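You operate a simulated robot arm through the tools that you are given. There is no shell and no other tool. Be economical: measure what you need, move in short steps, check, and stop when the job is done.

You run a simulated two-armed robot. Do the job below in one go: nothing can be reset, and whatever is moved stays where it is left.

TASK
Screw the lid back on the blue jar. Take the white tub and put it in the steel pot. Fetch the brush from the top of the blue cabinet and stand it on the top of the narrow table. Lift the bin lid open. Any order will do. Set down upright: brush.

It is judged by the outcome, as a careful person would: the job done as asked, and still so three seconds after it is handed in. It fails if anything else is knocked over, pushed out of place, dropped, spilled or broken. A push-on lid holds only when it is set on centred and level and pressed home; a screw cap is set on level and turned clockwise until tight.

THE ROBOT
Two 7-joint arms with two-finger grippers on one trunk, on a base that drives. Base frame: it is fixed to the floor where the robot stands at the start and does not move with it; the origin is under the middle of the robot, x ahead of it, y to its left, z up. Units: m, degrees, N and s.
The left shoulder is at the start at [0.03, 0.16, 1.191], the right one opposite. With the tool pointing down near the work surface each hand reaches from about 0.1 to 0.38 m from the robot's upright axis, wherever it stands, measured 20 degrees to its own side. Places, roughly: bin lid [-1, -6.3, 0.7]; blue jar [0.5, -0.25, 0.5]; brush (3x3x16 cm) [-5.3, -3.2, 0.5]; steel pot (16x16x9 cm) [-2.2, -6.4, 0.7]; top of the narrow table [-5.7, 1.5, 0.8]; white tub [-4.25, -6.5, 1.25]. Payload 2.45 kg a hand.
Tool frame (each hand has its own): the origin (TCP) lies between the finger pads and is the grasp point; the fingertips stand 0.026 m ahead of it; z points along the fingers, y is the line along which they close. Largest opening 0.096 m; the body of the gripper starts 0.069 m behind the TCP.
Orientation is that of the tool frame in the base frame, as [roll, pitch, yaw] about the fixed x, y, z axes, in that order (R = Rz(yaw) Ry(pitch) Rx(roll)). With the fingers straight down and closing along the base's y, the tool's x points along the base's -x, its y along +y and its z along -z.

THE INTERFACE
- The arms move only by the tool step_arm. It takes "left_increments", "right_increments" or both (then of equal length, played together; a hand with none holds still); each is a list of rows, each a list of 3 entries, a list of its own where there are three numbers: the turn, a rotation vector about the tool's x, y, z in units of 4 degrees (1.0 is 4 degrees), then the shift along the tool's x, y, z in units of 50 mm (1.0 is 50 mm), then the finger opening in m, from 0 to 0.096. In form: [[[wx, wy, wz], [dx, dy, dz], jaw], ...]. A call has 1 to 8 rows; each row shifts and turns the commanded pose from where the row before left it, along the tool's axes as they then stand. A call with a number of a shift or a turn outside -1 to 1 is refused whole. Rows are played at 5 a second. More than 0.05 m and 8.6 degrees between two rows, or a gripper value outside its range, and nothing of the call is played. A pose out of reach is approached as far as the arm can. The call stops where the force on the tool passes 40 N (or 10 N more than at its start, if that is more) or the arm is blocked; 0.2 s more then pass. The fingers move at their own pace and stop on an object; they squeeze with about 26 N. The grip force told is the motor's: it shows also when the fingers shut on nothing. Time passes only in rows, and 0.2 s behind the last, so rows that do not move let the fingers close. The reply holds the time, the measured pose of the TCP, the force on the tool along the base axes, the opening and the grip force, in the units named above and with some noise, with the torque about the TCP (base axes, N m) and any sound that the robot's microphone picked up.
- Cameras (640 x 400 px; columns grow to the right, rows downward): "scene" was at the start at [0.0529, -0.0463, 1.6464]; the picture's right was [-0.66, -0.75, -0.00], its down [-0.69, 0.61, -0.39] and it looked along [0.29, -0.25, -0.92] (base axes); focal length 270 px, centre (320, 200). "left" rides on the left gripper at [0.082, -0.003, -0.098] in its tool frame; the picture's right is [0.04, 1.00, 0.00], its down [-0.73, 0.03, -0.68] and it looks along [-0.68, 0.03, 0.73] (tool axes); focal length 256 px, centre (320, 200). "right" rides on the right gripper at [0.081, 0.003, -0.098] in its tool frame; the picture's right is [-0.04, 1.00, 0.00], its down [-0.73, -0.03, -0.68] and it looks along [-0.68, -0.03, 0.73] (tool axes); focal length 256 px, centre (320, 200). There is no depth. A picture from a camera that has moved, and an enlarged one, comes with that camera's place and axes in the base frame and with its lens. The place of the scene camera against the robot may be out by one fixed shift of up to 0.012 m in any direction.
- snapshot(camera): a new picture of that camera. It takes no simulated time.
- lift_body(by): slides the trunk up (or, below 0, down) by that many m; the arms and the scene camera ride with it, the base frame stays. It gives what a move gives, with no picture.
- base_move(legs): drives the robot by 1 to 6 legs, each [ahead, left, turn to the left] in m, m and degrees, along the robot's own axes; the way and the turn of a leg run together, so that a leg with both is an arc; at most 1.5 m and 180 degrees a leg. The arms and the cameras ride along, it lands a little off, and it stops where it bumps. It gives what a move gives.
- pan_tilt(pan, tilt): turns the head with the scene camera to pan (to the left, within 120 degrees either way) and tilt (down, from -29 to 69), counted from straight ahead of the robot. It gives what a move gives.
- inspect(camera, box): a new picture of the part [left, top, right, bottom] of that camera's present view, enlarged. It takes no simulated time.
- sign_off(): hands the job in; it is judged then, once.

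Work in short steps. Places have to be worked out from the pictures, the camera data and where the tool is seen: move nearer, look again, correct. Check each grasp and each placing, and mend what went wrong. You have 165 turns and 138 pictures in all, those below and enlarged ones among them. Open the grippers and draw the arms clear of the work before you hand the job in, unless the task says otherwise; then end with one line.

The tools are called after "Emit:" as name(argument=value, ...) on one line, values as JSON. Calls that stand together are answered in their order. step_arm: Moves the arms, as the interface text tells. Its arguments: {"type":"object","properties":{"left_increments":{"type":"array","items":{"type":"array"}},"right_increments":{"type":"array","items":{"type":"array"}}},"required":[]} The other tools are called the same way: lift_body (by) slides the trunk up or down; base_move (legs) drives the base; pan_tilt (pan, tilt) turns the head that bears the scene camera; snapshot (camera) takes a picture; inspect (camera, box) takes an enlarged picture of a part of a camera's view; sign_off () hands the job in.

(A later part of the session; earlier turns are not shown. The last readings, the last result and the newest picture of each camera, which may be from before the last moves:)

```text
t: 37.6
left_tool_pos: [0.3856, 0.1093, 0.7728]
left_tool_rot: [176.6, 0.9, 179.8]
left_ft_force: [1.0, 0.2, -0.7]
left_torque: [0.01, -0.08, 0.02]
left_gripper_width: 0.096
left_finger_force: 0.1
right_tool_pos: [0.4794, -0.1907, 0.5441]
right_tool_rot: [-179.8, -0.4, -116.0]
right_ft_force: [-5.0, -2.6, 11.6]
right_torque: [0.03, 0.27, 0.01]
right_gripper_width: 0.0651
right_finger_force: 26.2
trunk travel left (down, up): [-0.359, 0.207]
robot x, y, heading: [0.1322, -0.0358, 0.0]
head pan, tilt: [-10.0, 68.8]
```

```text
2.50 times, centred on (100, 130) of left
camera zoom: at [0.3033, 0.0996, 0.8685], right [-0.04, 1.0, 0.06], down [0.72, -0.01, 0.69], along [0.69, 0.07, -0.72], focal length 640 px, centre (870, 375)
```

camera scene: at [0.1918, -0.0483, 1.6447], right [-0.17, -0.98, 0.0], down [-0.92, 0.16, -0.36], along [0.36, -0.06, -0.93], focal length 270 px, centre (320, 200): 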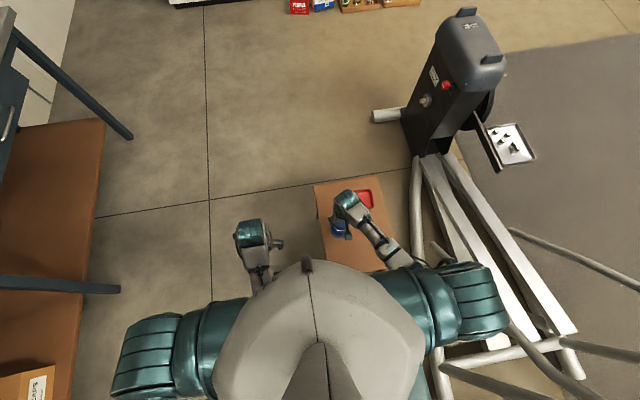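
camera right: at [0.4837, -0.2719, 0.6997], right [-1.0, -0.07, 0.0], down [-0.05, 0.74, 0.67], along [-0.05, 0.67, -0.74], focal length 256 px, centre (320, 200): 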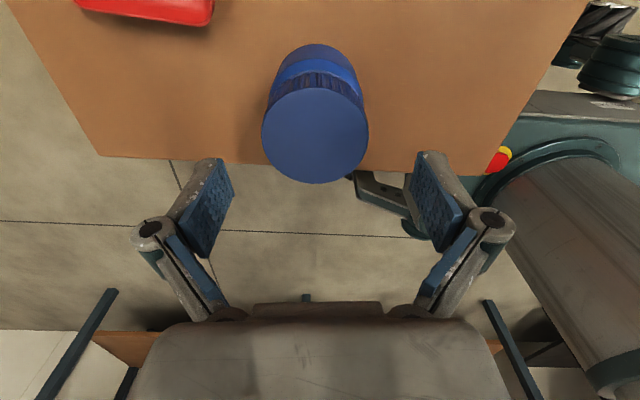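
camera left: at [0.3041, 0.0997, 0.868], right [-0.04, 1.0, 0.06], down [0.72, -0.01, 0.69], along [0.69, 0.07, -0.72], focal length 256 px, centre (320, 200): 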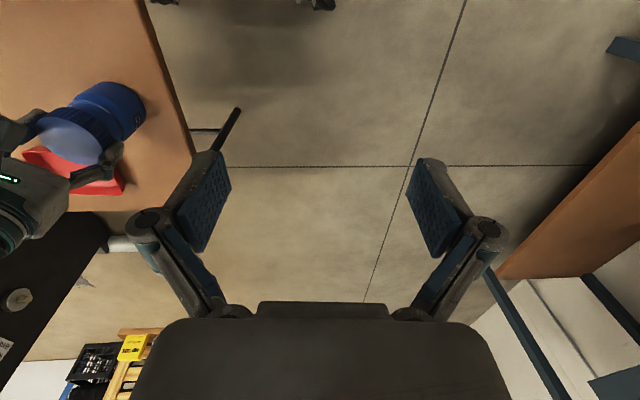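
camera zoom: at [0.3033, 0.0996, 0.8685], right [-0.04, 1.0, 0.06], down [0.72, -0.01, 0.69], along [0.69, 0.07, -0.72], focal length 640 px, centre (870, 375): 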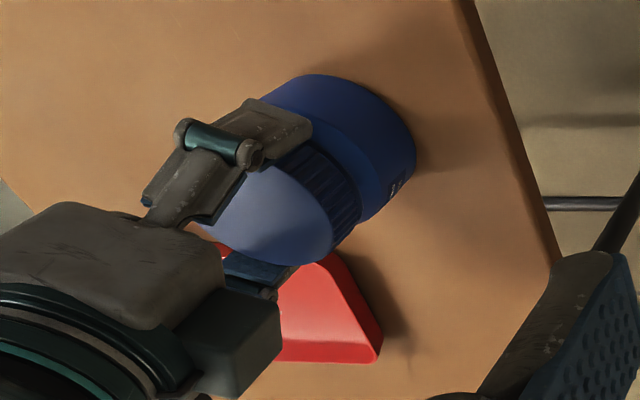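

The label stays still while the hand turns: the lid is turning on the jar. Continue.

Emit:
step_arm(right_increments=[[[0, 0, 1], [0, 0, 0], 0.06], [[0, 0, 1], [0, 0, 0], 0.06], [[0, 0, 1], [0, 0, 0], 0.06], [[0, 0, 1], [0, 0, 0], 0.06], [[0, 0, 1], [0, 0, 0], 0.06], [[0, 0, 1], [0, 0, 0], 0.06], [[0, 0, 1], [0, 0, 0], 0.06], [[0, 0, 1], [0, 0, 0], 0.06]])

Emit:
inspect(camera="right", box=[230, 20, 410, 240])

Emit:
step_arm(right_increments=[[[0, 0, 1], [0, 0, 0], 0.06], [[0, 0, 1], [0, 0, 0], 0.06], [[0, 0, 1], [0, 0, 0], 0.06], [[0, 0, 1], [0, 0, 0], 0.06], [[0, 0, 1], [0, 0, 0], 0.06], [[0, 0, 1], [0, 0, 0], 0.06], [[0, 0, 1], [0, 0, 0], 0.06], [[0, 0, 1], [0, 0, 0], 0.06]])

Emit:
inspect(camera="right", box=[230, 20, 410, 240])

Emit:
inspect(camera="left", box=[0, 50, 200, 210])

```text
t: 39.4
left_tool_pos: [0.3871, 0.1082, 0.7727]
left_tool_rot: [176.5, 0.9, 179.8]
left_ft_force: [-0.6, -0.2, -0.3]
left_torque: [0.01, 0.0, -0.01]
left_gripper_width: 0.0961
left_finger_force: 0.0
right_tool_pos: [0.4801, -0.1913, 0.5449]
right_tool_rot: [-179.7, -0.3, -148.1]
right_ft_force: [-2.6, 0.8, 4.9]
right_torque: [0.24, 0.27, 0.0]
right_gripper_width: 0.0651
right_finger_force: 26.3
trunk travel left (down, up): [-0.359, 0.207]
robot x, y, heading: [0.1276, -0.0284, 0.1]
head pan, tilt: [-10.0, 68.8]
```

```text
1.82 times, centred on (320, 130) of right
camera zoom: at [0.4074, -0.2309, 0.643], right [-0.49, 0.87, -0.01], down [0.64, 0.37, 0.68], along [0.59, 0.33, -0.74], focal length 465 px, centre (320, 327)
```

zoom: 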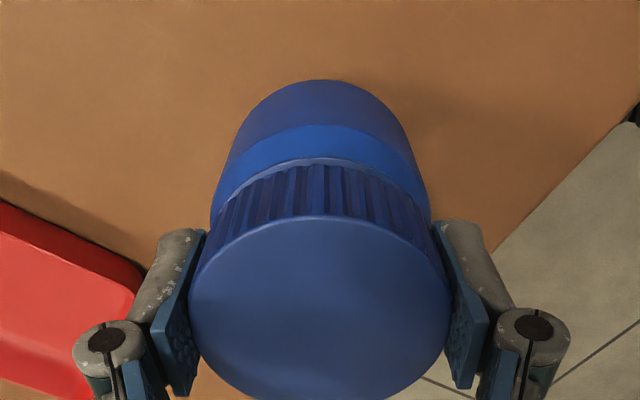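

```text
t: 41.2
left_tool_pos: [0.3871, 0.1079, 0.7734]
left_tool_rot: [176.4, 0.8, 179.8]
left_ft_force: [-0.2, -0.3, 0.5]
left_torque: [0.01, 0.03, 0.0]
left_gripper_width: 0.096
left_finger_force: 0.0
right_tool_pos: [0.4787, -0.1932, 0.5453]
right_tool_rot: [-179.5, -0.2, 179.9]
right_ft_force: [-1.4, 0.4, 0.5]
right_torque: [0.08, 0.15, -0.03]
right_gripper_width: 0.065
right_finger_force: 25.8
trunk travel left (down, up): [-0.359, 0.207]
robot x, y, heading: [0.1292, -0.0317, -0.1]
head pan, tilt: [-10.0, 68.8]
```

```text
1.82 times, centred on (320, 130) of right
camera zoom: at [0.3963, -0.1877, 0.6429], right [0.04, 1.0, -0.01], down [0.73, -0.03, 0.68], along [0.68, -0.03, -0.73], focal length 465 px, centre (320, 327)
```

zoom: 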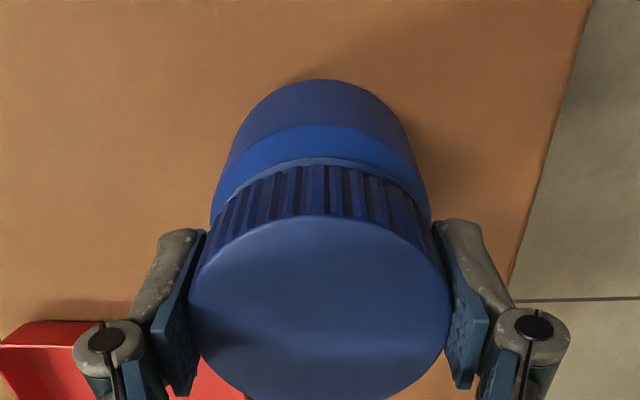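

```text
2.50 times, centred on (100, 130) of left
camera zoom: at [0.3037, 0.0997, 0.8684], right [-0.04, 1.0, 0.06], down [0.72, -0.01, 0.69], along [0.69, 0.07, -0.72], focal length 640 px, centre (870, 375)
```

zoom: 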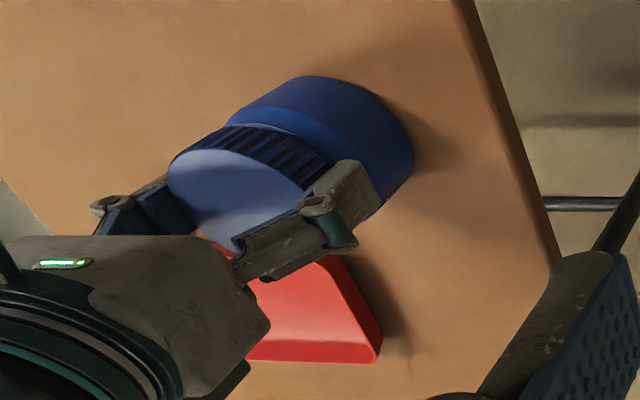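

Vertical force fell again, meaning the lid is threading down. I continue with extra press down to yaw ~116.

Emit:
step_arm(right_increments=[[[0, 0, 1], [0, 0, 0.04], 0.06], [[0, 0, 1], [0, 0, 0.02], 0.06], [[0, 0, 1], [0, 0, 0.01], 0.06], [[0, 0, 1], [0, 0, 0.01], 0.06], [[0, 0, 1], [0, 0, 0.01], 0.06], [[0, 0, 1], [0, 0, 0.01], 0.06], [[0, 0, 1], [0, 0, 0.01], 0.06], [[0, 0, 1], [0, 0, 0.01], 0.06]])

Emit:
step_arm(right_increments=[[[0, 0, 1], [0, 0, 0], 0.06], [[0, 0, 1], [0, 0, 0], 0.06], [[0, 0, 1], [0, 0, 0], 0.06], [[0, 0, 1], [0, 0, 0], 0.06], [[0, 0, 1], [0, 0, 0], 0.06], [[0, 0, 1], [0, 0, 0], 0.06], [[0, 0, 1], [0, 0, 0], 0.06]])

Emit:
inspect(camera="left", box=[0, 50, 200, 210])

```text
t: 43.0
left_tool_pos: [0.3869, 0.1096, 0.7727]
left_tool_rot: [176.7, 0.8, 179.8]
left_ft_force: [0.2, -0.3, -0.1]
left_torque: [0.02, 0.02, -0.02]
left_gripper_width: 0.0961
left_finger_force: 0.0
right_tool_pos: [0.4796, -0.1917, 0.5398]
right_tool_rot: [-179.7, 0.3, 147.9]
right_ft_force: [0.1, -0.1, 24.8]
right_torque: [0.24, -0.01, 0.23]
right_gripper_width: 0.0655
right_finger_force: 26.2
trunk travel left (down, up): [-0.359, 0.207]
robot x, y, heading: [0.1246, -0.0333, -0.2]
head pan, tilt: [-10.0, 68.8]
```

```text
t: 44.6
left_tool_pos: [0.3857, 0.1098, 0.7725]
left_tool_rot: [176.6, 0.8, 179.9]
left_ft_force: [-0.9, -0.6, 0.1]
left_torque: [-0.04, -0.01, -0.01]
left_gripper_width: 0.0958
left_finger_force: 0.1
right_tool_pos: [0.4792, -0.1909, 0.5387]
right_tool_rot: [-179.7, 0.5, 120.0]
right_ft_force: [-3.5, 0.1, 18.8]
right_torque: [0.14, 0.25, 0.26]
right_gripper_width: 0.0656
right_finger_force: 26.5
trunk travel left (down, up): [-0.359, 0.207]
robot x, y, heading: [0.1258, -0.0309, -0.1]
head pan, tilt: [-10.0, 68.8]
```

```text
2.50 times, centred on (100, 130) of left
camera zoom: at [0.3031, 0.1008, 0.8683], right [-0.04, 1.0, 0.06], down [0.72, -0.01, 0.69], along [0.69, 0.07, -0.72], focal length 640 px, centre (870, 375)
```

zoom: 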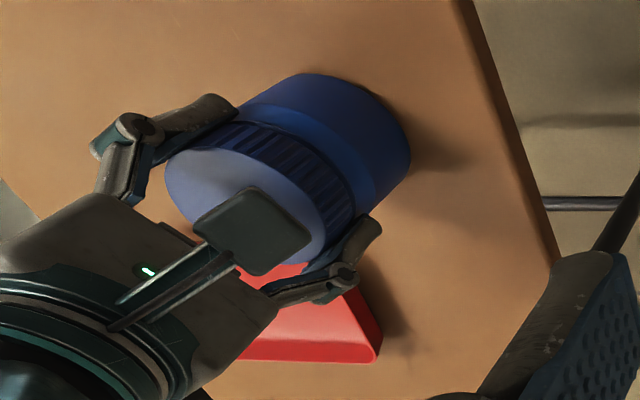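

Torque now holds at 0.25 N·m but the label is out of view, so the jar may be turning along. I'll use the left hand to hold the jar body: release and rewind the right hand, while the left reorients to point sideways (-y, tilted down 30°, closing along x).

Emit:
step_arm(right_increments=[[[0, 0, 0], [0, 0, -0.02], 0.096], [[0, 0, 0], [0, 0, 0], 0.096], [[0, 0, 0], [0, 0, -0.5], 0.096], [[0, 0, 0], [0, 0, -0.7], 0.096], [[0, 0, -1], [0, 0, 0], 0.096], [[0, 0, -1], [0, 0, 0], 0.096], [[0, 0, -1], [0, 0, 0], 0.096]], left_increments=[[[0.557, -0.557, 0.964], [0, 0, 0], 0.096], [[0.557, -0.557, 0.964], [0, 0, 0], 0.096], [[0.557, -0.557, 0.964], [0, 0, 0], 0.096], [[0.557, -0.557, 0.964], [0, 0, 0], 0.096], [[0.557, -0.557, 0.964], [0, 0, 0], 0.096], [[0.557, -0.557, 0.964], [0, 0, 0], 0.096], [[0.557, -0.557, 0.964], [0, 0, 0], 0.096]])

Emit:
inspect(camera="left", box=[0, 0, 320, 200])

Emit:
snapshot(camera="scene")

```text
t: 46.2
left_tool_pos: [0.3869, 0.1093, 0.7724]
left_tool_rot: [-171.8, 17.7, 153.2]
left_ft_force: [0.2, 0.3, -0.3]
left_torque: [0.02, 0.04, -0.02]
left_gripper_width: 0.096
left_finger_force: 0.1
right_tool_pos: [0.4793, -0.1911, 0.5989]
right_tool_rot: [-179.6, 0.3, 132.1]
right_ft_force: [-0.4, 0.1, 0.2]
right_torque: [0.02, 0.0, -0.02]
right_gripper_width: 0.0961
right_finger_force: 0.0
trunk travel left (down, up): [-0.359, 0.207]
robot x, y, heading: [0.1317, -0.0289, 0.2]
head pan, tilt: [-10.0, 68.8]
```

```text
2.00 times, centred on (160, 100) of left
camera zoom: at [0.2956, 0.1677, 0.8392], right [0.45, 0.88, -0.15], down [0.5, -0.11, 0.86], along [0.74, -0.46, -0.49], focal length 512 px, centre (640, 400)
```

zoom: 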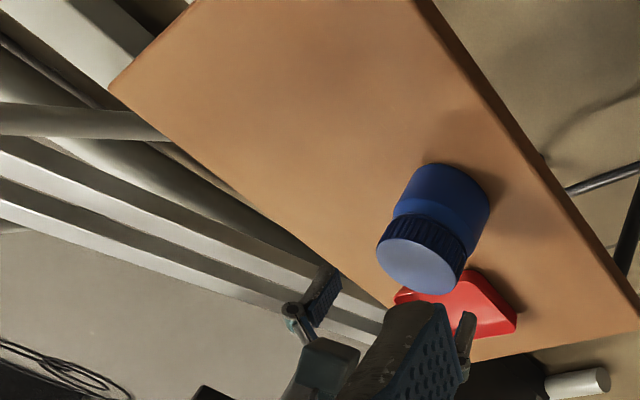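

```text
105 pictures are left
camera scene: at [0.1919, -0.046, 1.6447], right [-0.17, -0.98, 0.0], down [-0.92, 0.16, -0.36], along [0.36, -0.06, -0.93], focal length 270 px, centre (320, 200)
```

scene: 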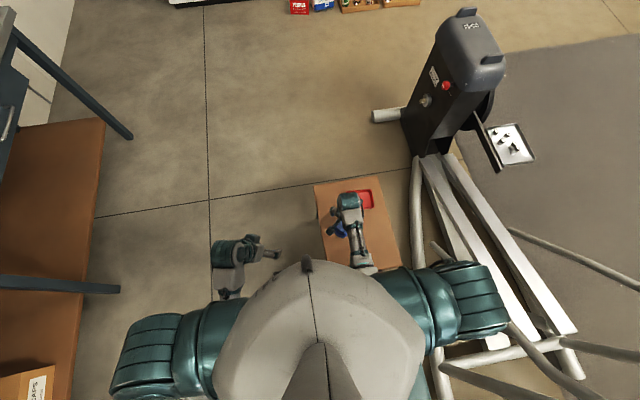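

The lid is level and low on the jar. Continue both motions.

Emit:
step_arm(right_increments=[[[0, 0, -1], [0, 0, 0], 0.096], [[0, 0, -1], [0, 0, 0], 0.096], [[0, 0, -1], [0, 0, 0], 0.096], [[0, 0, -1], [0, 0, 0], 0.096], [[0, 0, -1], [0, 0, 0], 0.096], [[0, 0, -1], [0, 0, 0], 0.096], [[0, 0, -1], [0, 0, 0], 0.096]], left_increments=[[[0.557, -0.557, 0.964], [0, 0, 0], 0.096], [[0.557, -0.557, 0.964], [0, 0, 0], 0.096], [[0.557, -0.557, 0.964], [0, 0, 0], 0.096], [[0.557, -0.557, 0.964], [0, 0, 0], 0.096], [[0.557, -0.557, 0.964], [0, 0, 0], 0.096], [[0.557, -0.557, 0.964], [0, 0, 0], 0.096], [[0.557, -0.557, 0.964], [0, 0, 0], 0.096]])

Emit:
step_arm(right_increments=[[[0, 0, -1], [0, 0, 0], 0.096], [[0, 0, -1], [0, 0, 0], 0.096], [[0, 0, -1], [0, 0, 0], 0.096], [[0, 0, -1], [0, 0, 0], 0.096], [[0, 0, -1], [0, 0, 0], 0.096], [[0, 0, -1], [0, 0, 0], 0.096], [[0, 0, -1], [0, 0, 0], 0.096]], left_increments=[[[0.557, -0.557, 0.964], [0, 0, 0], 0.096], [[0.557, -0.557, 0.964], [0, 0, 0], 0.096], [[0.557, -0.557, 0.964], [0, 0, 0], 0.096], [[0.557, -0.557, 0.964], [0, 0, 0], 0.096], [[0.557, -0.557, 0.964], [0, 0, 0], 0.096], [[0.557, -0.557, 0.964], [0, 0, 0], 0.096], [[0.557, -0.557, 0.964], [0, 0, 0], 0.096]])

Emit:
snapshot(camera="left")

```text
t: 47.8
left_tool_pos: [0.3869, 0.1091, 0.7725]
left_tool_rot: [-168.9, 38.1, 126.1]
left_ft_force: [-1.2, -0.2, 0.0]
left_torque: [-0.01, 0.04, 0.01]
left_gripper_width: 0.096
left_finger_force: 0.0
right_tool_pos: [0.4798, -0.1903, 0.6009]
right_tool_rot: [-179.5, 0.1, 160.1]
right_ft_force: [1.0, 0.4, 0.3]
right_torque: [0.0, 0.01, 0.04]
right_gripper_width: 0.0962
right_finger_force: 0.1
trunk travel left (down, up): [-0.359, 0.207]
robot x, y, heading: [0.1296, -0.0292, -0.2]
head pan, tilt: [-10.0, 68.8]
```

```text
t: 49.4
left_tool_pos: [0.3869, 0.1101, 0.772]
left_tool_rot: [178.5, 56.7, 88.3]
left_ft_force: [-0.5, -0.4, 1.0]
left_torque: [-0.02, 0.0, -0.01]
left_gripper_width: 0.096
left_finger_force: 0.0
right_tool_pos: [0.4787, -0.1912, 0.6008]
right_tool_rot: [-179.5, -0.3, -171.8]
right_ft_force: [-0.6, -0.4, 0.1]
right_torque: [0.01, 0.05, 0.05]
right_gripper_width: 0.0961
right_finger_force: 0.1
trunk travel left (down, up): [-0.359, 0.207]
robot x, y, heading: [0.1265, -0.0296, -0.0]
head pan, tilt: [-10.0, 68.8]
```

```text
104 pictures are left
camera left: at [0.3849, 0.2365, 0.7565], right [1.0, 0.01, -0.02], down [0.02, 0.17, 0.99], along [0.02, -0.99, 0.17], focal length 256 px, centre (320, 200)
```

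left: 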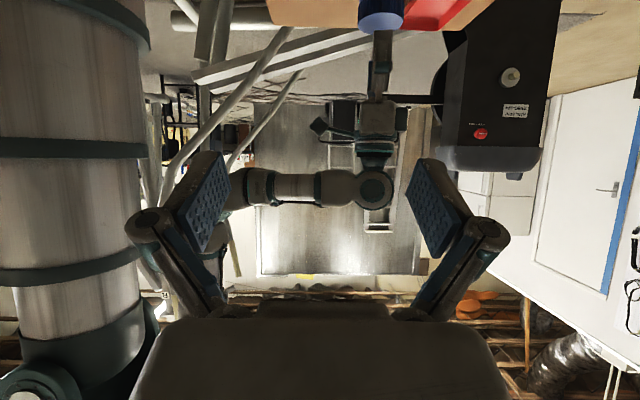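

Left hand orientation is right (33° below horizontal, closing along x). Now move it to the approach point 15 cm out from the jar, along its axis, while the right hand continues rewinding.

Emit:
step_arm(right_increments=[[[0, 0, -1], [0, 0, 0], 0.096], [[0, 0, -1], [0, 0, 0], 0.096], [[0, 0, -1], [0, 0, 0], 0.096], [[0, 0, -1], [0, 0, 0], 0.096], [[0, 0, -1], [0, 0, 0], 0.096], [[0, 0, -1], [0, 0, 0], 0.096], [[0, 0, -1], [0, 0, 0], 0.096]], left_increments=[[[0, 0, 0], [0.211, 0.261, 0.741], 0.096], [[0, 0, 0], [0.211, 0.261, 0.741], 0.096], [[0, 0, 0], [0.211, 0.261, 0.741], 0.096], [[0, 0, 0], [0.211, 0.261, 0.741], 0.096], [[0, 0, 0], [0.211, 0.261, 0.741], 0.096], [[0, 0, 0], [0.211, 0.261, 0.741], 0.096], [[0, 0, 0], [0.211, 0.261, 0.741], 0.096]])

Emit:
snapshot(camera="left")

Emit:
snapshot(camera="right")

```text
t: 51.0
left_tool_pos: [0.4806, -0.0687, 0.5696]
left_tool_rot: [178.5, 56.6, 88.4]
left_ft_force: [0.6, 0.1, -0.2]
left_torque: [0.01, 0.0, 0.02]
left_gripper_width: 0.0961
left_finger_force: 0.0
right_tool_pos: [0.4809, -0.1926, 0.6005]
right_tool_rot: [-179.8, -0.3, -143.8]
right_ft_force: [-0.1, -0.7, -0.1]
right_torque: [0.01, 0.03, 0.0]
right_gripper_width: 0.0962
right_finger_force: 0.0
trunk travel left (down, up): [-0.359, 0.207]
robot x, y, heading: [0.1256, -0.031, 0.2]
head pan, tilt: [-10.0, 68.8]
```

```text
103 pictures are left
camera left: at [0.4789, 0.0582, 0.5547], right [1.0, 0.02, -0.02], down [0.02, 0.16, 0.99], along [0.02, -0.99, 0.16], focal length 256 px, centre (320, 200)
```

left: 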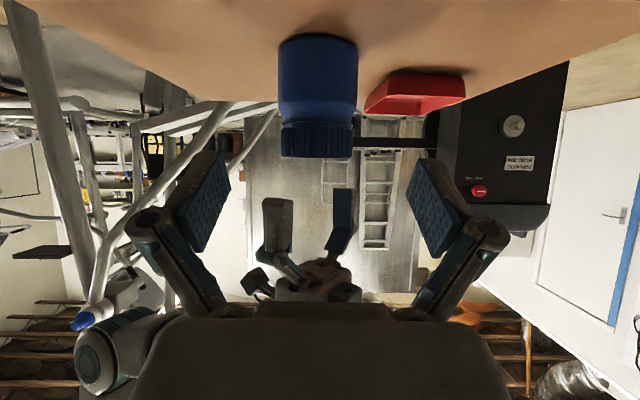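

```text
102 pictures are left
camera right: at [0.4111, -0.2363, 0.6979], right [-0.56, 0.83, 0.0], down [0.61, 0.41, 0.68], along [0.56, 0.37, -0.74], focal length 256 px, centre (320, 200)
```

right: 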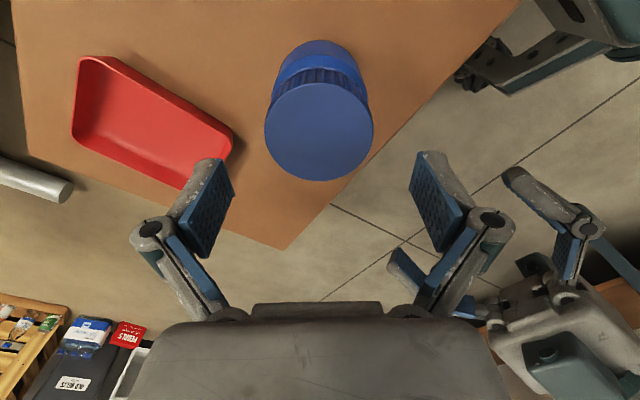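

A superb side view (upside down). I zoom to see whether the lid is fully down on the jar.

Emit:
inspect(camera="left", box=[260, 20, 380, 170])

```text
2.67 times, centred on (320, 95) of left
camera zoom: at [0.4789, 0.0582, 0.5547], right [1.0, 0.02, -0.02], down [0.02, 0.16, 0.99], along [0.02, -0.99, 0.16], focal length 683 px, centre (320, 480)
```

zoom: 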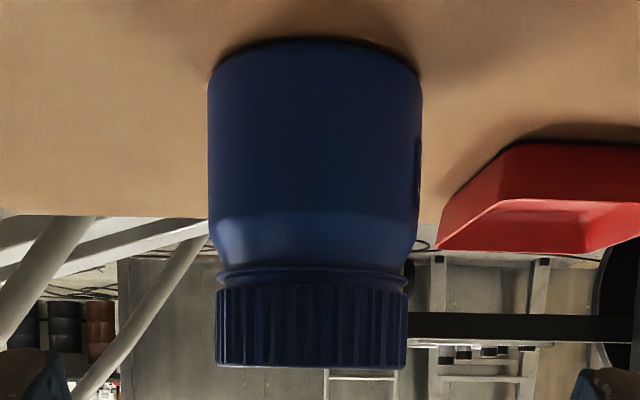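

Lid is level and almost touching the collar. I slide the left fingers around the body and close on it, while the right finishes rewinding.

Emit:
step_arm(right_increments=[[[0, 0, -1], [0, 0, 0], 0.096], [[0, 0, -1], [0, 0, 0], 0.096], [[0, 0, -1], [0, 0, 0], 0.096], [[0, 0, -1], [0, 0, 0], 0.096], [[0, 0, -1], [0, 0, 0], 0.096], [[0, 0, -1], [0, 0, 0], 0.096], [[0, 0, -1], [0, 0, 0], 0.096]], left_increments=[[[0, 0, 0], [0.015, 0, 0.5], 0.096], [[0, 0, 0], [0.015, 0, 0.5], 0.096], [[0, 0, 0], [0.015, 0, 0.5], 0.096], [[0, 0, 0], [0.015, 0, 0.5], 0.096], [[0, 0, 0], [0.015, 0, 0.5], 0.096], [[0, 0, 0], [0.015, 0, 0.5], 0.096], [[0, 0, 0], [0, 0, 0], 0.096]])

Emit:
snapshot(camera="left")

Emit:
snapshot(camera="right")

```text
t: 52.6
left_tool_pos: [0.4526, -0.1821, 0.5213]
left_tool_rot: [178.4, 56.5, 88.3]
left_ft_force: [1.1, 0.2, 0.5]
left_torque: [-0.02, 0.05, 0.06]
left_gripper_width: 0.0958
left_finger_force: 0.0
left hand out of reach, approached as far as the arm can: row 4, 5, 6
right_tool_pos: [0.4799, -0.1913, 0.6002]
right_tool_rot: [-179.9, -0.4, -115.9]
right_ft_force: [-0.2, -0.4, 0.0]
right_torque: [0.01, 0.0, 0.0]
right_gripper_width: 0.0958
right_finger_force: 0.0
trunk travel left (down, up): [-0.359, 0.207]
robot x, y, heading: [0.1292, -0.032, -0.2]
head pan, tilt: [-10.0, 68.8]
```

```text
100 pictures are left
camera left: at [0.4505, -0.0553, 0.5068], right [1.0, 0.02, -0.02], down [0.02, 0.16, 0.99], along [0.02, -0.99, 0.16], focal length 256 px, centre (320, 200)
```

left: 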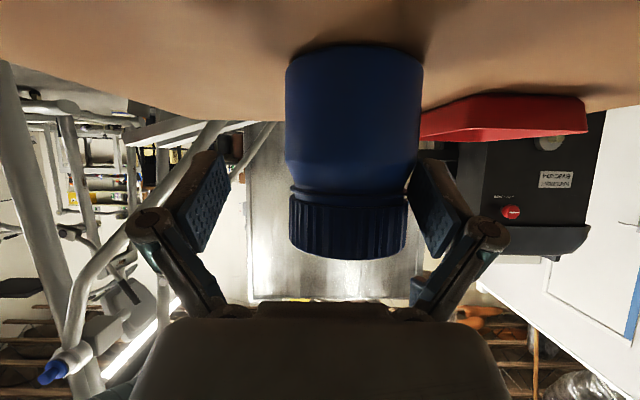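

```text
99 pictures are left
camera right: at [0.44, -0.2625, 0.6983], right [-0.88, 0.47, 0.0], down [0.35, 0.65, 0.67], along [0.32, 0.59, -0.74], focal length 256 px, centre (320, 200)
```

right: 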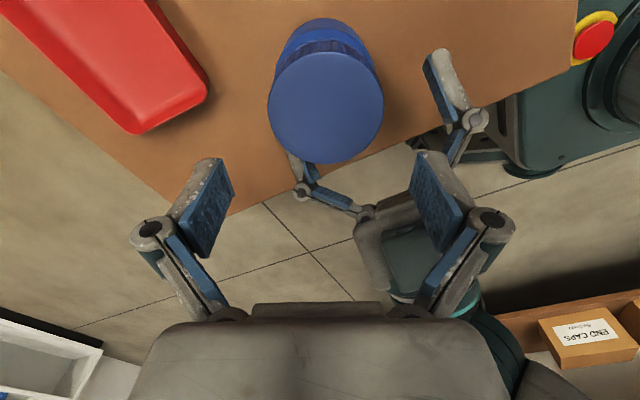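

The left hand ran out of reach; lowering the trunk will help. I back the left off, raise the right hand, then lower the trunk 8 cm.

Emit:
step_arm(right_increments=[[[0, 0, 0], [0, 0, -0.5], 0.096], [[0, 0, 0], [0, 0, -0.5], 0.096], [[0, 0, 0], [0, 0, -0.5], 0.096], [[0, 0, 0], [0, 0, -0.5], 0.096]], left_increments=[[[0, 0, 0], [0, 0, -0.8], 0.096], [[0, 0, 0], [0, 0, -0.8], 0.096], [[0, 0, 0], [0, 0, -0.8], 0.096], [[0, 0, 0], [0, 0, -0.8], 0.096]])

Emit:
lift_body(by=-0.1)

```text
t: 53.6
left_tool_pos: [0.4511, -0.0473, 0.6095]
left_tool_rot: [178.7, 56.7, 88.4]
left_ft_force: [0.6, 1.5, 0.3]
left_torque: [0.02, 0.0, 0.04]
left_gripper_width: 0.0959
left_finger_force: 0.2
right_tool_pos: [0.4781, -0.1893, 0.7002]
right_tool_rot: [-179.8, -0.5, -116.0]
right_ft_force: [-0.8, -0.1, -0.3]
right_torque: [0.0, -0.01, 0.03]
right_gripper_width: 0.0958
right_finger_force: 0.0
trunk travel left (down, up): [-0.359, 0.207]
robot x, y, heading: [0.1285, -0.0321, -0.1]
head pan, tilt: [-10.0, 68.8]
```

```text
t: 54.9
left_tool_pos: [0.4509, -0.0484, 0.5116]
left_tool_rot: [178.3, 56.6, 88.3]
left_ft_force: [0.0, -1.1, 0.9]
left_torque: [0.0, 0.0, 0.02]
left_gripper_width: 0.0961
left_finger_force: 0.1
right_tool_pos: [0.4792, -0.1896, 0.6011]
right_tool_rot: [-179.7, -0.4, -116.0]
right_ft_force: [-0.3, -0.6, 0.1]
right_torque: [0.02, 0.03, -0.04]
right_gripper_width: 0.0963
right_finger_force: 0.0
trunk travel left (down, up): [-0.259, 0.307]
robot x, y, heading: [0.1295, -0.0319, -0.1]
head pan, tilt: [-10.0, 68.8]
```

Now align in x and slide forward to the jar at z ≈ 0.487.

Emit:
step_arm(left_increments=[[[0, 0, 0], [0, 0.61, 0], 0.096], [[0, 0, 0], [-0.192, 0, 0.445], 0.096], [[0, 0, 0], [-0.192, 0, 0.445], 0.096], [[0, 0, 0], [-0.192, 0, 0.445], 0.096], [[0, 0, 0], [-0.192, 0, 0.445], 0.096], [[0, 0, 0], [-0.192, 0, 0.445], 0.096], [[0, 0, 0], [-0.192, 0, 0.445], 0.096], [[0, 0, 0], [0, 0, 0], 0.096]])

Emit:
snapshot(camera="left")

```text
t: 56.7
left_tool_pos: [0.4825, -0.1914, 0.4844]
left_tool_rot: [178.5, 56.6, 88.4]
left_ft_force: [-0.7, -0.4, -0.2]
left_torque: [0.0, -0.02, -0.01]
left_gripper_width: 0.096
left_finger_force: 0.1
right_tool_pos: [0.4798, -0.1903, 0.5999]
right_tool_rot: [-179.9, -0.5, -116.1]
right_ft_force: [0.0, 0.7, 0.0]
right_torque: [0.05, -0.01, -0.01]
right_gripper_width: 0.096
right_finger_force: 0.1
trunk travel left (down, up): [-0.259, 0.307]
robot x, y, heading: [0.1274, -0.0292, 0.0]
head pan, tilt: [-10.0, 68.8]
```

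```text
98 pictures are left
camera left: at [0.4789, -0.0653, 0.4698], right [1.0, 0.02, -0.02], down [0.02, 0.16, 0.99], along [0.02, -0.99, 0.16], focal length 256 px, centre (320, 200)
```

left: 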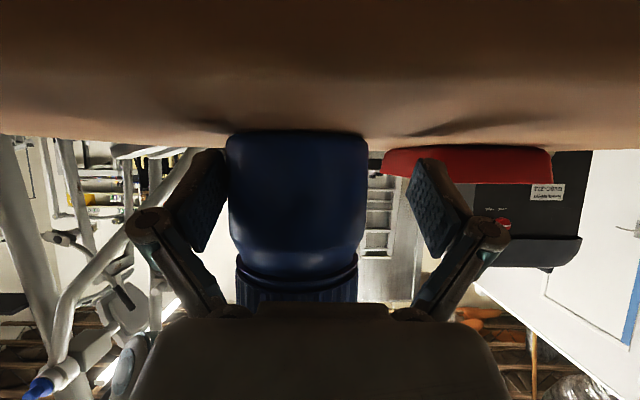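

The jar is ~11 mm toward the image-left finger; I shift the hand -x and close on it.

Emit:
step_arm(left_increments=[[[0, 0, 0], [0, -0.22, 0], 0.096], [[0, 0, 0], [0, 0, 0], 0.085], [[0, 0, 0], [0, 0, 0], 0.07], [[0, 0, 0], [0, 0, 0], 0.068], [[0, 0, 0], [0, 0, 0], 0.068]])

Emit:
snapshot(camera="left")

Emit:
snapshot(camera="right")

```text
t: 57.9
left_tool_pos: [0.4706, -0.1931, 0.4841]
left_tool_rot: [178.4, 56.6, 88.4]
left_ft_force: [-0.3, 0.0, 0.0]
left_torque: [0.01, 0.13, 0.0]
left_gripper_width: 0.0715
left_finger_force: 25.8
right_tool_pos: [0.4793, -0.1909, 0.6004]
right_tool_rot: [-179.8, -0.5, -116.0]
right_ft_force: [-0.4, -0.3, -0.2]
right_torque: [0.0, -0.02, 0.01]
right_gripper_width: 0.096
right_finger_force: 0.0
trunk travel left (down, up): [-0.259, 0.307]
robot x, y, heading: [0.1328, -0.0365, -0.2]
head pan, tilt: [-10.0, 68.8]
```

```text
97 pictures are left
camera left: at [0.4675, -0.0649, 0.4697], right [1.0, 0.02, -0.02], down [0.02, 0.16, 0.99], along [0.02, -0.99, 0.16], focal length 256 px, centre (320, 200)
```

left: 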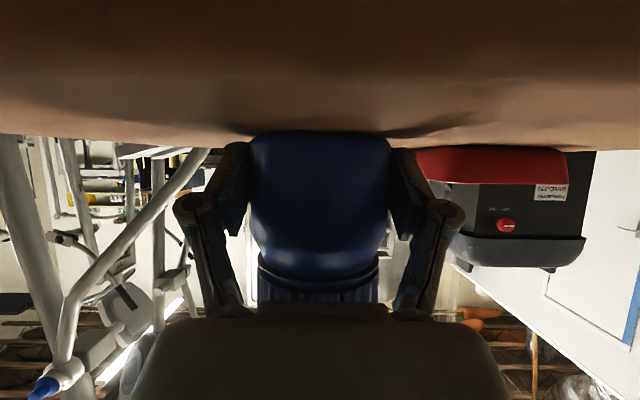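

```text
96 pictures are left
camera right: at [0.4396, -0.2619, 0.6981], right [-0.88, 0.47, 0.0], down [0.35, 0.65, 0.67], along [0.32, 0.59, -0.74], focal length 256 px, centre (320, 200)
```

right: 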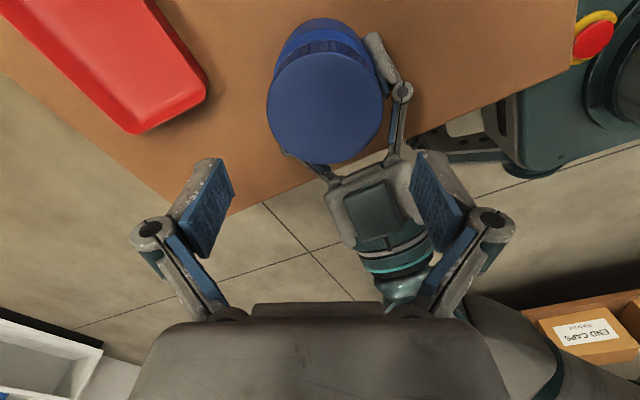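

The left hand holds the jar (25.8 N) at about (0.470, -0.20). I shift the right hand over the lid and check.

Emit:
step_arm(right_increments=[[[0, 0, 0], [0.25, 0.1, 0], 0.096], [[0, 0, 0], [0, 0, 0.2], 0.096], [[0, 0, 0], [0, 0, 0], 0.096]])

Emit:
snapshot(camera="right")

```text
t: 58.7
left_tool_pos: [0.4704, -0.1917, 0.4839]
left_tool_rot: [178.5, 56.6, 88.5]
left_ft_force: [-0.2, 0.9, 2.1]
left_torque: [0.0, 0.16, -0.01]
left_gripper_width: 0.0716
left_finger_force: 26.1
right_tool_pos: [0.4689, -0.2003, 0.5894]
right_tool_rot: [-179.9, -0.4, -116.0]
right_ft_force: [-0.2, 0.1, 0.6]
right_torque: [0.0, 0.02, -0.03]
right_gripper_width: 0.0963
right_finger_force: 0.1
trunk travel left (down, up): [-0.259, 0.307]
robot x, y, heading: [0.1264, -0.0315, -0.2]
head pan, tilt: [-10.0, 68.8]
```

```text
95 pictures are left
camera right: at [0.4292, -0.2713, 0.688], right [-0.88, 0.47, 0.0], down [0.35, 0.65, 0.67], along [0.32, 0.59, -0.74], focal length 256 px, centre (320, 200)
```

right: 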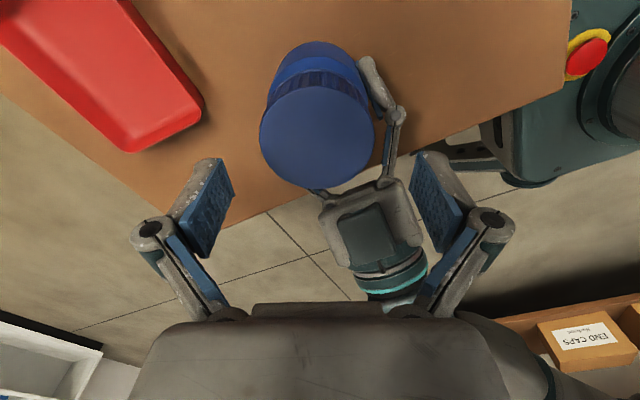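

Lid centre ≈ (0.467, -0.206, top ≈ 0.548). Fine shift, descend to 0.549, and close.

Emit:
step_arm(right_increments=[[[0, 0, 0], [0.11, 0, 0.2], 0.096], [[0, 0, 0], [0, 0, 0.3], 0.096], [[0, 0, 0], [0, 0, 0.3], 0.096], [[0, 0, 0], [0, 0, 0], 0.06], [[0, 0, 0], [0, 0, 0], 0.06], [[0, 0, 0], [0, 0, 0], 0.06], [[0, 0, 0], [0, 0, 0], 0.06]])

Emit:
step_arm(right_increments=[[[0, 0, 1], [0, 0, 0], 0.06], [[0, 0, 1], [0, 0, 0], 0.06], [[0, 0, 1], [0, 0, 0], 0.06], [[0, 0, 1], [0, 0, 0], 0.06]])

Emit:
snapshot(camera="right")

```text
t: 60.3
left_tool_pos: [0.4693, -0.1927, 0.4838]
left_tool_rot: [178.5, 56.6, 88.4]
left_ft_force: [-4.1, 2.9, 4.4]
left_torque: [-0.2, -0.01, -0.02]
left_gripper_width: 0.0714
left_finger_force: 25.9
right_tool_pos: [0.4684, -0.2058, 0.5515]
right_tool_rot: [-179.8, -0.3, -115.9]
right_ft_force: [9.5, -1.8, 2.7]
right_torque: [-0.05, -0.42, -0.03]
right_gripper_width: 0.0658
right_finger_force: 25.9
trunk travel left (down, up): [-0.259, 0.307]
robot x, y, heading: [0.1287, -0.0316, -0.0]
head pan, tilt: [-10.0, 68.8]
```

```text
t: 61.3
left_tool_pos: [0.4689, -0.1916, 0.4856]
left_tool_rot: [178.4, 56.6, 88.4]
left_ft_force: [-7.4, 4.7, 3.7]
left_torque: [-0.33, 0.11, -0.04]
left_gripper_width: 0.0715
left_finger_force: 25.5
right_tool_pos: [0.4675, -0.2058, 0.5507]
right_tool_rot: [-179.8, -0.3, -132.1]
right_ft_force: [8.1, -6.7, 4.8]
right_torque: [-0.14, -0.4, 0.0]
right_gripper_width: 0.0657
right_finger_force: 26.3
trunk travel left (down, up): [-0.259, 0.307]
robot x, y, heading: [0.1305, -0.0285, -0.2]
head pan, tilt: [-10.0, 68.8]
```

```text
94 pictures are left
camera right: at [0.409, -0.2626, 0.6484], right [-0.71, 0.7, 0.0], down [0.51, 0.53, 0.67], along [0.47, 0.48, -0.74], focal length 256 px, centre (320, 200)
```

right: 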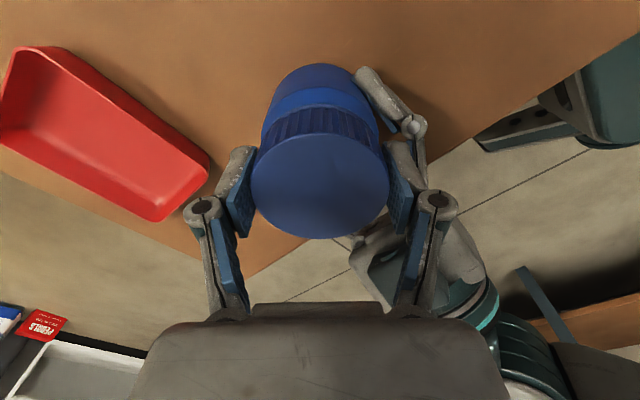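

Torque stays ~0, so the lid is still turning freely on the held jar – not tight yet. Continue clockwise, with slight downward press.

Emit:
step_arm(right_increments=[[[0, 0, 1], [0, 0, 0.02], 0.06], [[0, 0, 1], [0, 0, 0.01], 0.06], [[0, 0, 1], [0, 0, 0.01], 0.06], [[0, 0, 1], [0, 0, 0.01], 0.06], [[0, 0, 1], [0, 0, 0.01], 0.06], [[0, 0, 1], [0, 0, 0.01], 0.06], [[0, 0, 1], [0, 0, 0.01], 0.06], [[0, 0, 1], [0, 0, 0.01], 0.06]])

Emit:
snapshot(camera="right")

```text
t: 63.1
left_tool_pos: [0.4695, -0.1906, 0.4848]
left_tool_rot: [178.5, 56.6, 88.4]
left_ft_force: [-1.9, -4.8, -4.4]
left_torque: [0.29, 0.36, -0.24]
left_gripper_width: 0.0711
left_finger_force: 26.0
right_tool_pos: [0.4663, -0.2046, 0.5464]
right_tool_rot: [-179.7, -0.3, -164.0]
right_ft_force: [-0.6, 5.1, 18.2]
right_torque: [0.21, 0.08, 0.33]
right_gripper_width: 0.0653
right_finger_force: 25.9
trunk travel left (down, up): [-0.259, 0.307]
robot x, y, heading: [0.1308, -0.0326, -0.2]
head pan, tilt: [-10.0, 68.8]
```

```text
93 pictures are left
camera right: at [0.3861, -0.2233, 0.6436], right [-0.24, 0.97, -0.01], down [0.71, 0.18, 0.68], along [0.66, 0.16, -0.74], focal length 256 px, centre (320, 200)
```

right: 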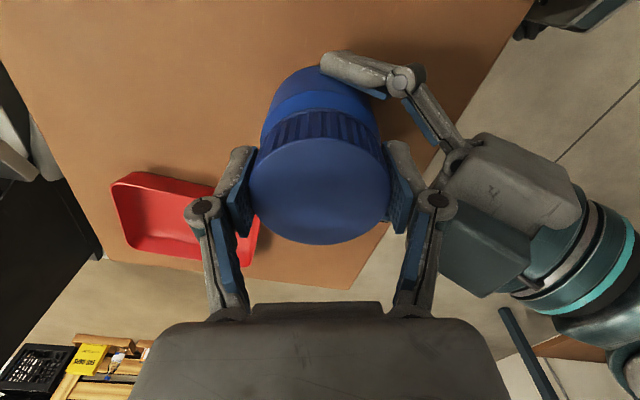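

Torque rose to 0.33 N·m with the opposite reaction on the left hand: it's starting to tighten. A few more degrees.

Emit:
step_arm(right_increments=[[[0, 0, 1], [0, 0, 0], 0.06], [[0, 0, 1], [0, 0, 0], 0.06], [[0, 0, 1], [0, 0, 0], 0.06], [[0, 0, 1], [0, 0, 0], 0.06]])

Emit:
snapshot(camera="right")

```text
t: 64.1
left_tool_pos: [0.4691, -0.1923, 0.485]
left_tool_rot: [178.3, 56.6, 88.4]
left_ft_force: [-3.6, 5.7, 2.7]
left_torque: [0.0, 0.18, -0.61]
left_gripper_width: 0.0718
left_finger_force: 25.9
right_tool_pos: [0.4662, -0.207, 0.546]
right_tool_rot: [-179.6, -0.1, -180.0]
right_ft_force: [0.1, -7.8, 9.5]
right_torque: [-0.29, 0.11, 0.63]
right_gripper_width: 0.0655
right_finger_force: 26.3
trunk travel left (down, up): [-0.259, 0.307]
robot x, y, heading: [0.1312, -0.0335, -0.1]
head pan, tilt: [-10.0, 68.8]
```

```text
92 pictures are left
camera right: at [0.3842, -0.2019, 0.6433], right [0.04, 1.0, -0.01], down [0.73, -0.02, 0.68], along [0.68, -0.03, -0.73], focal length 256 px, centre (320, 200)
```

right: 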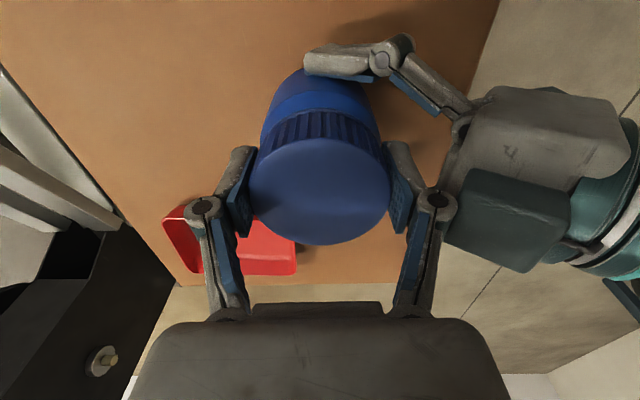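

Torque 0.63 N·m, equal and opposite on the left hand – it's tightening. Two more rows to make sure.

Emit:
step_arm(right_increments=[[[0, 0, 1], [0, 0, 0], 0.06], [[0, 0, 1], [0, 0, 0], 0.06], [[0, 0, 1], [0, 0, 0], 0.06]])

Emit:
snapshot(camera="right")

```text
t: 64.9
left_tool_pos: [0.4697, -0.1932, 0.4848]
left_tool_rot: [178.6, 56.6, 88.3]
left_ft_force: [-3.1, -1.7, -0.1]
left_torque: [0.28, 0.38, -0.48]
left_gripper_width: 0.0716
left_finger_force: 25.8
right_tool_pos: [0.467, -0.2044, 0.5452]
right_tool_rot: [-179.7, 0.0, 168.1]
right_ft_force: [0.0, 0.5, 6.2]
right_torque: [-0.14, -0.2, 0.57]
right_gripper_width: 0.0657
right_finger_force: 26.4
trunk travel left (down, up): [-0.259, 0.307]
robot x, y, heading: [0.1283, -0.0309, 0.1]
head pan, tilt: [-10.0, 68.8]
```

```text
91 pictures are left
camera right: at [0.3865, -0.1838, 0.6431], right [0.25, 0.97, -0.01], down [0.71, -0.18, 0.68], along [0.66, -0.17, -0.73], focal length 256 px, centre (320, 200)
```

right: 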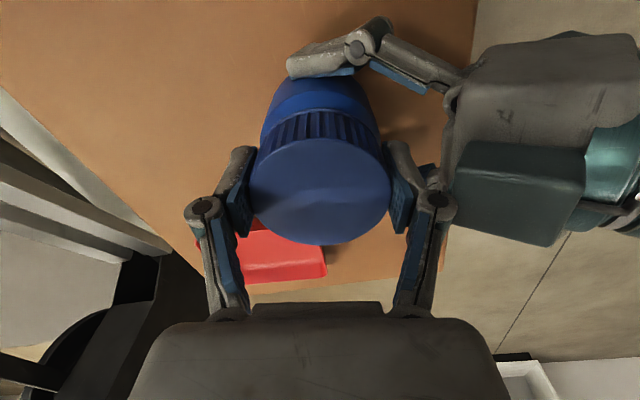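

Torque saturates near 0.6 N·m: tight, now slipping. Release the right hand and lift, then open the left and back it straight out.

Emit:
step_arm(right_increments=[[[0, 0, 0], [0, 0, 0], 0.096], [[0, 0, 0], [0, 0, 0], 0.096], [[0, 0, 0], [0, 0, 0], 0.096], [[0, 0, 0], [0, 0, -0.6], 0.096], [[0, 0, 0], [0, 0, -0.9], 0.096], [[0, 0, 0], [0, 0, -0.9], 0.096]])

Emit:
step_arm(left_increments=[[[0, 0, 0], [0, 0, 0], 0.096], [[0, 0, 0], [0, 0, 0], 0.096], [[0, 0, 0], [0, 0, 0], 0.096], [[0, 0, 0], [0, 0, -0.6], 0.096], [[0, 0, 0], [0, 0, -0.9], 0.096], [[0, 0, 0], [0, 0, -0.9], 0.096], [[0, 0, 0], [0, 0, -0.6], 0.096]])

Emit:
inspect(camera="left", box=[220, 20, 460, 220])

```text
t: 66.3
left_tool_pos: [0.4695, -0.1928, 0.4846]
left_tool_rot: [178.5, 56.6, 88.5]
left_ft_force: [-1.0, 2.4, 3.6]
left_torque: [0.13, 0.15, -0.04]
left_gripper_width: 0.0718
left_finger_force: 26.2
right_tool_pos: [0.4681, -0.2031, 0.6661]
right_tool_rot: [-179.7, -0.2, 168.1]
right_ft_force: [-0.5, -0.1, -0.6]
right_torque: [0.0, 0.01, 0.04]
right_gripper_width: 0.0961
right_finger_force: 0.2
trunk travel left (down, up): [-0.259, 0.307]
robot x, y, heading: [0.1292, -0.0296, -0.3]
head pan, tilt: [-10.0, 68.8]
```

```text
t: 67.9
left_tool_pos: [0.4673, -0.0658, 0.5674]
left_tool_rot: [178.5, 56.6, 88.4]
left_ft_force: [0.1, 0.3, 0.0]
left_torque: [0.01, -0.04, -0.01]
left_gripper_width: 0.0962
left_finger_force: 0.1
right_tool_pos: [0.467, -0.2029, 0.667]
right_tool_rot: [-179.5, 0.0, 167.9]
right_ft_force: [-0.5, -0.4, -0.4]
right_torque: [0.01, -0.05, -0.04]
right_gripper_width: 0.0959
right_finger_force: 0.1
trunk travel left (down, up): [-0.259, 0.307]
robot x, y, heading: [0.1288, -0.0363, 0.0]
head pan, tilt: [-10.0, 68.8]
```

```text
2.00 times, centred on (340, 120) of left
camera zoom: at [0.4663, 0.0611, 0.5527], right [1.0, 0.01, -0.02], down [0.02, 0.16, 0.99], along [0.02, -0.99, 0.16], focal length 512 px, centre (280, 360)
```

zoom: 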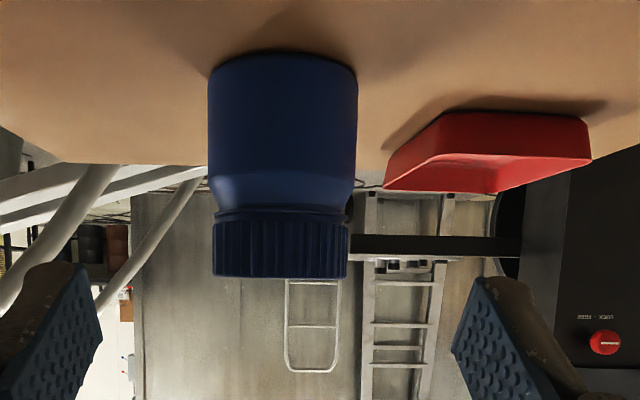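

The lid is on, level and tight. I raise the trunk and back away from the table.

Emit:
lift_body(by=0.2)

Emit:
base_move(legs=[[-0.35, 0, 0]])

Emit:
pan_tilt(pan=-60, tilt=20)

Emit:
snapshot(camera="scene")

```text
t: 70.1
left_tool_pos: [0.4695, -0.0657, 0.7671]
left_tool_rot: [178.6, 56.6, 88.4]
left_ft_force: [0.8, 0.1, -0.1]
left_torque: [0.0, -0.01, 0.01]
left_gripper_width: 0.0957
left_finger_force: 0.0
right_tool_pos: [0.4675, -0.2038, 0.8653]
right_tool_rot: [-179.5, 0.1, 167.9]
right_ft_force: [0.2, -0.8, -0.8]
right_torque: [0.04, -0.05, -0.02]
right_gripper_width: 0.096
right_finger_force: 0.1
trunk travel left (down, up): [-0.459, 0.107]
robot x, y, heading: [0.1238, -0.0349, 0.1]
head pan, tilt: [-10.0, 68.8]
```

```text
t: 72.3
left_tool_pos: [0.1162, -0.0671, 0.7681]
left_tool_rot: [178.4, 56.6, 88.5]
left_ft_force: [-0.7, -0.1, 0.9]
left_torque: [-0.01, -0.03, -0.01]
left_gripper_width: 0.0962
left_finger_force: 0.0
right_tool_pos: [0.1155, -0.2044, 0.866]
right_tool_rot: [-179.6, 0.0, 168.0]
right_ft_force: [0.3, 0.2, 0.7]
right_torque: [-0.01, 0.02, 0.04]
right_gripper_width: 0.0957
right_finger_force: 0.1
trunk travel left (down, up): [-0.459, 0.107]
robot x, y, heading: [-0.2264, -0.0338, 0.1]
head pan, tilt: [-10.0, 68.8]
```

```text
t: 73.5
left_tool_pos: [0.1149, -0.0656, 0.7684]
left_tool_rot: [178.3, 56.7, 88.3]
left_ft_force: [-0.1, 0.2, 0.7]
left_torque: [0.04, 0.0, -0.02]
left_gripper_width: 0.0961
left_finger_force: 0.1
right_tool_pos: [0.1136, -0.2039, 0.8662]
right_tool_rot: [-179.7, 0.0, 168.1]
right_ft_force: [0.3, -0.1, 0.0]
right_torque: [0.0, 0.02, 0.01]
right_gripper_width: 0.096
right_finger_force: 0.1
trunk travel left (down, up): [-0.459, 0.107]
robot x, y, heading: [-0.2246, -0.0336, 0.0]
head pan, tilt: [-60.0, 20.0]
```

```text
89 pictures are left
camera scene: at [-0.1865, -0.1192, 1.812], right [-0.86, -0.5, 0.0], down [-0.17, 0.3, -0.94], along [0.47, -0.81, -0.34], focal length 270 px, centre (320, 200)
```

scene: 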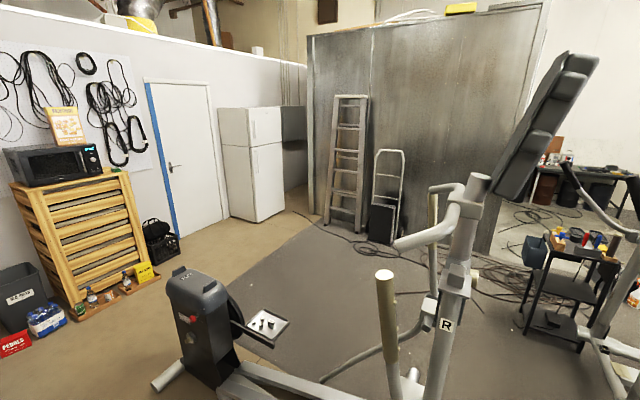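

An exercise machine stands to the right. I look further around to the right rear and behind.

Emit:
pan_tilt(pan=-118, tilt=18)

Emit:
snapshot(camera="scene")

Emit:
pan_tilt(pan=118, tilt=18)

Emit:
snapshot(camera="scene")

```text
t: 74.8
left_tool_pos: [0.115, -0.0657, 0.7698]
left_tool_rot: [178.2, 56.6, 88.3]
left_ft_force: [-0.6, -0.1, 0.6]
left_torque: [-0.02, -0.03, -0.02]
left_gripper_width: 0.0958
left_finger_force: 0.0
right_tool_pos: [0.1143, -0.2045, 0.8669]
right_tool_rot: [-179.5, 0.1, 168.1]
right_ft_force: [0.2, -0.8, 0.7]
right_torque: [0.01, 0.01, -0.01]
right_gripper_width: 0.0963
right_finger_force: 0.0
trunk travel left (down, up): [-0.459, 0.107]
robot x, y, heading: [-0.2259, -0.0316, -0.1]
head pan, tilt: [-118.0, 18.0]
```

```text
88 pictures are left
camera scene: at [-0.2769, -0.1212, 1.8155], right [-0.88, 0.47, 0.0], down [0.14, 0.27, -0.95], along [-0.44, -0.84, -0.31], focal length 270 px, centre (320, 200)
```

scene: 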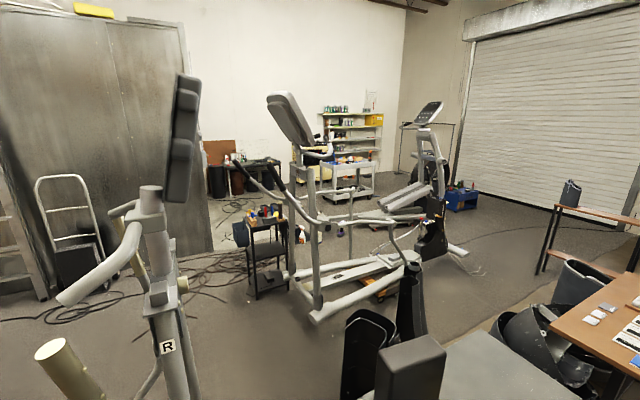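

```text
t: 78.2
left_tool_pos: [0.1158, -0.0658, 0.7682]
left_tool_rot: [178.3, 56.6, 88.3]
left_ft_force: [-0.2, -0.3, -0.4]
left_torque: [-0.02, -0.03, -0.04]
left_gripper_width: 0.0958
left_finger_force: 0.1
right_tool_pos: [0.1128, -0.2046, 0.8655]
right_tool_rot: [-179.7, 0.1, 168.1]
right_ft_force: [0.3, 0.3, -0.7]
right_torque: [-0.02, -0.04, 0.01]
right_gripper_width: 0.0961
right_finger_force: 0.1
trunk travel left (down, up): [-0.459, 0.107]
robot x, y, heading: [-0.2246, -0.0315, -0.0]
head pan, tilt: [118.0, 18.0]
```

```text
87 pictures are left
camera scene: at [-0.2773, 0.0438, 1.8155], right [0.88, 0.47, 0.0], down [0.14, -0.27, -0.95], along [-0.45, 0.84, -0.31], focal length 270 px, centre (320, 200)
```

scene: 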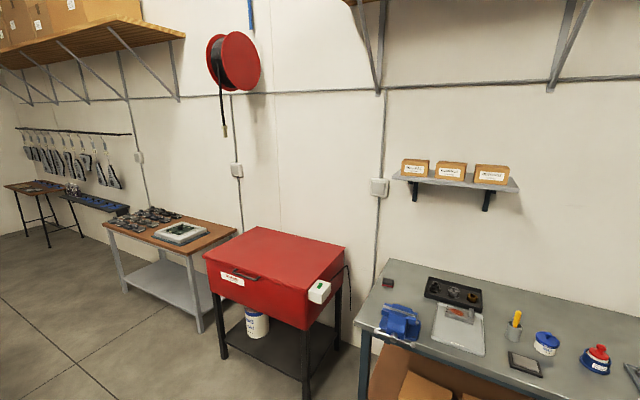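

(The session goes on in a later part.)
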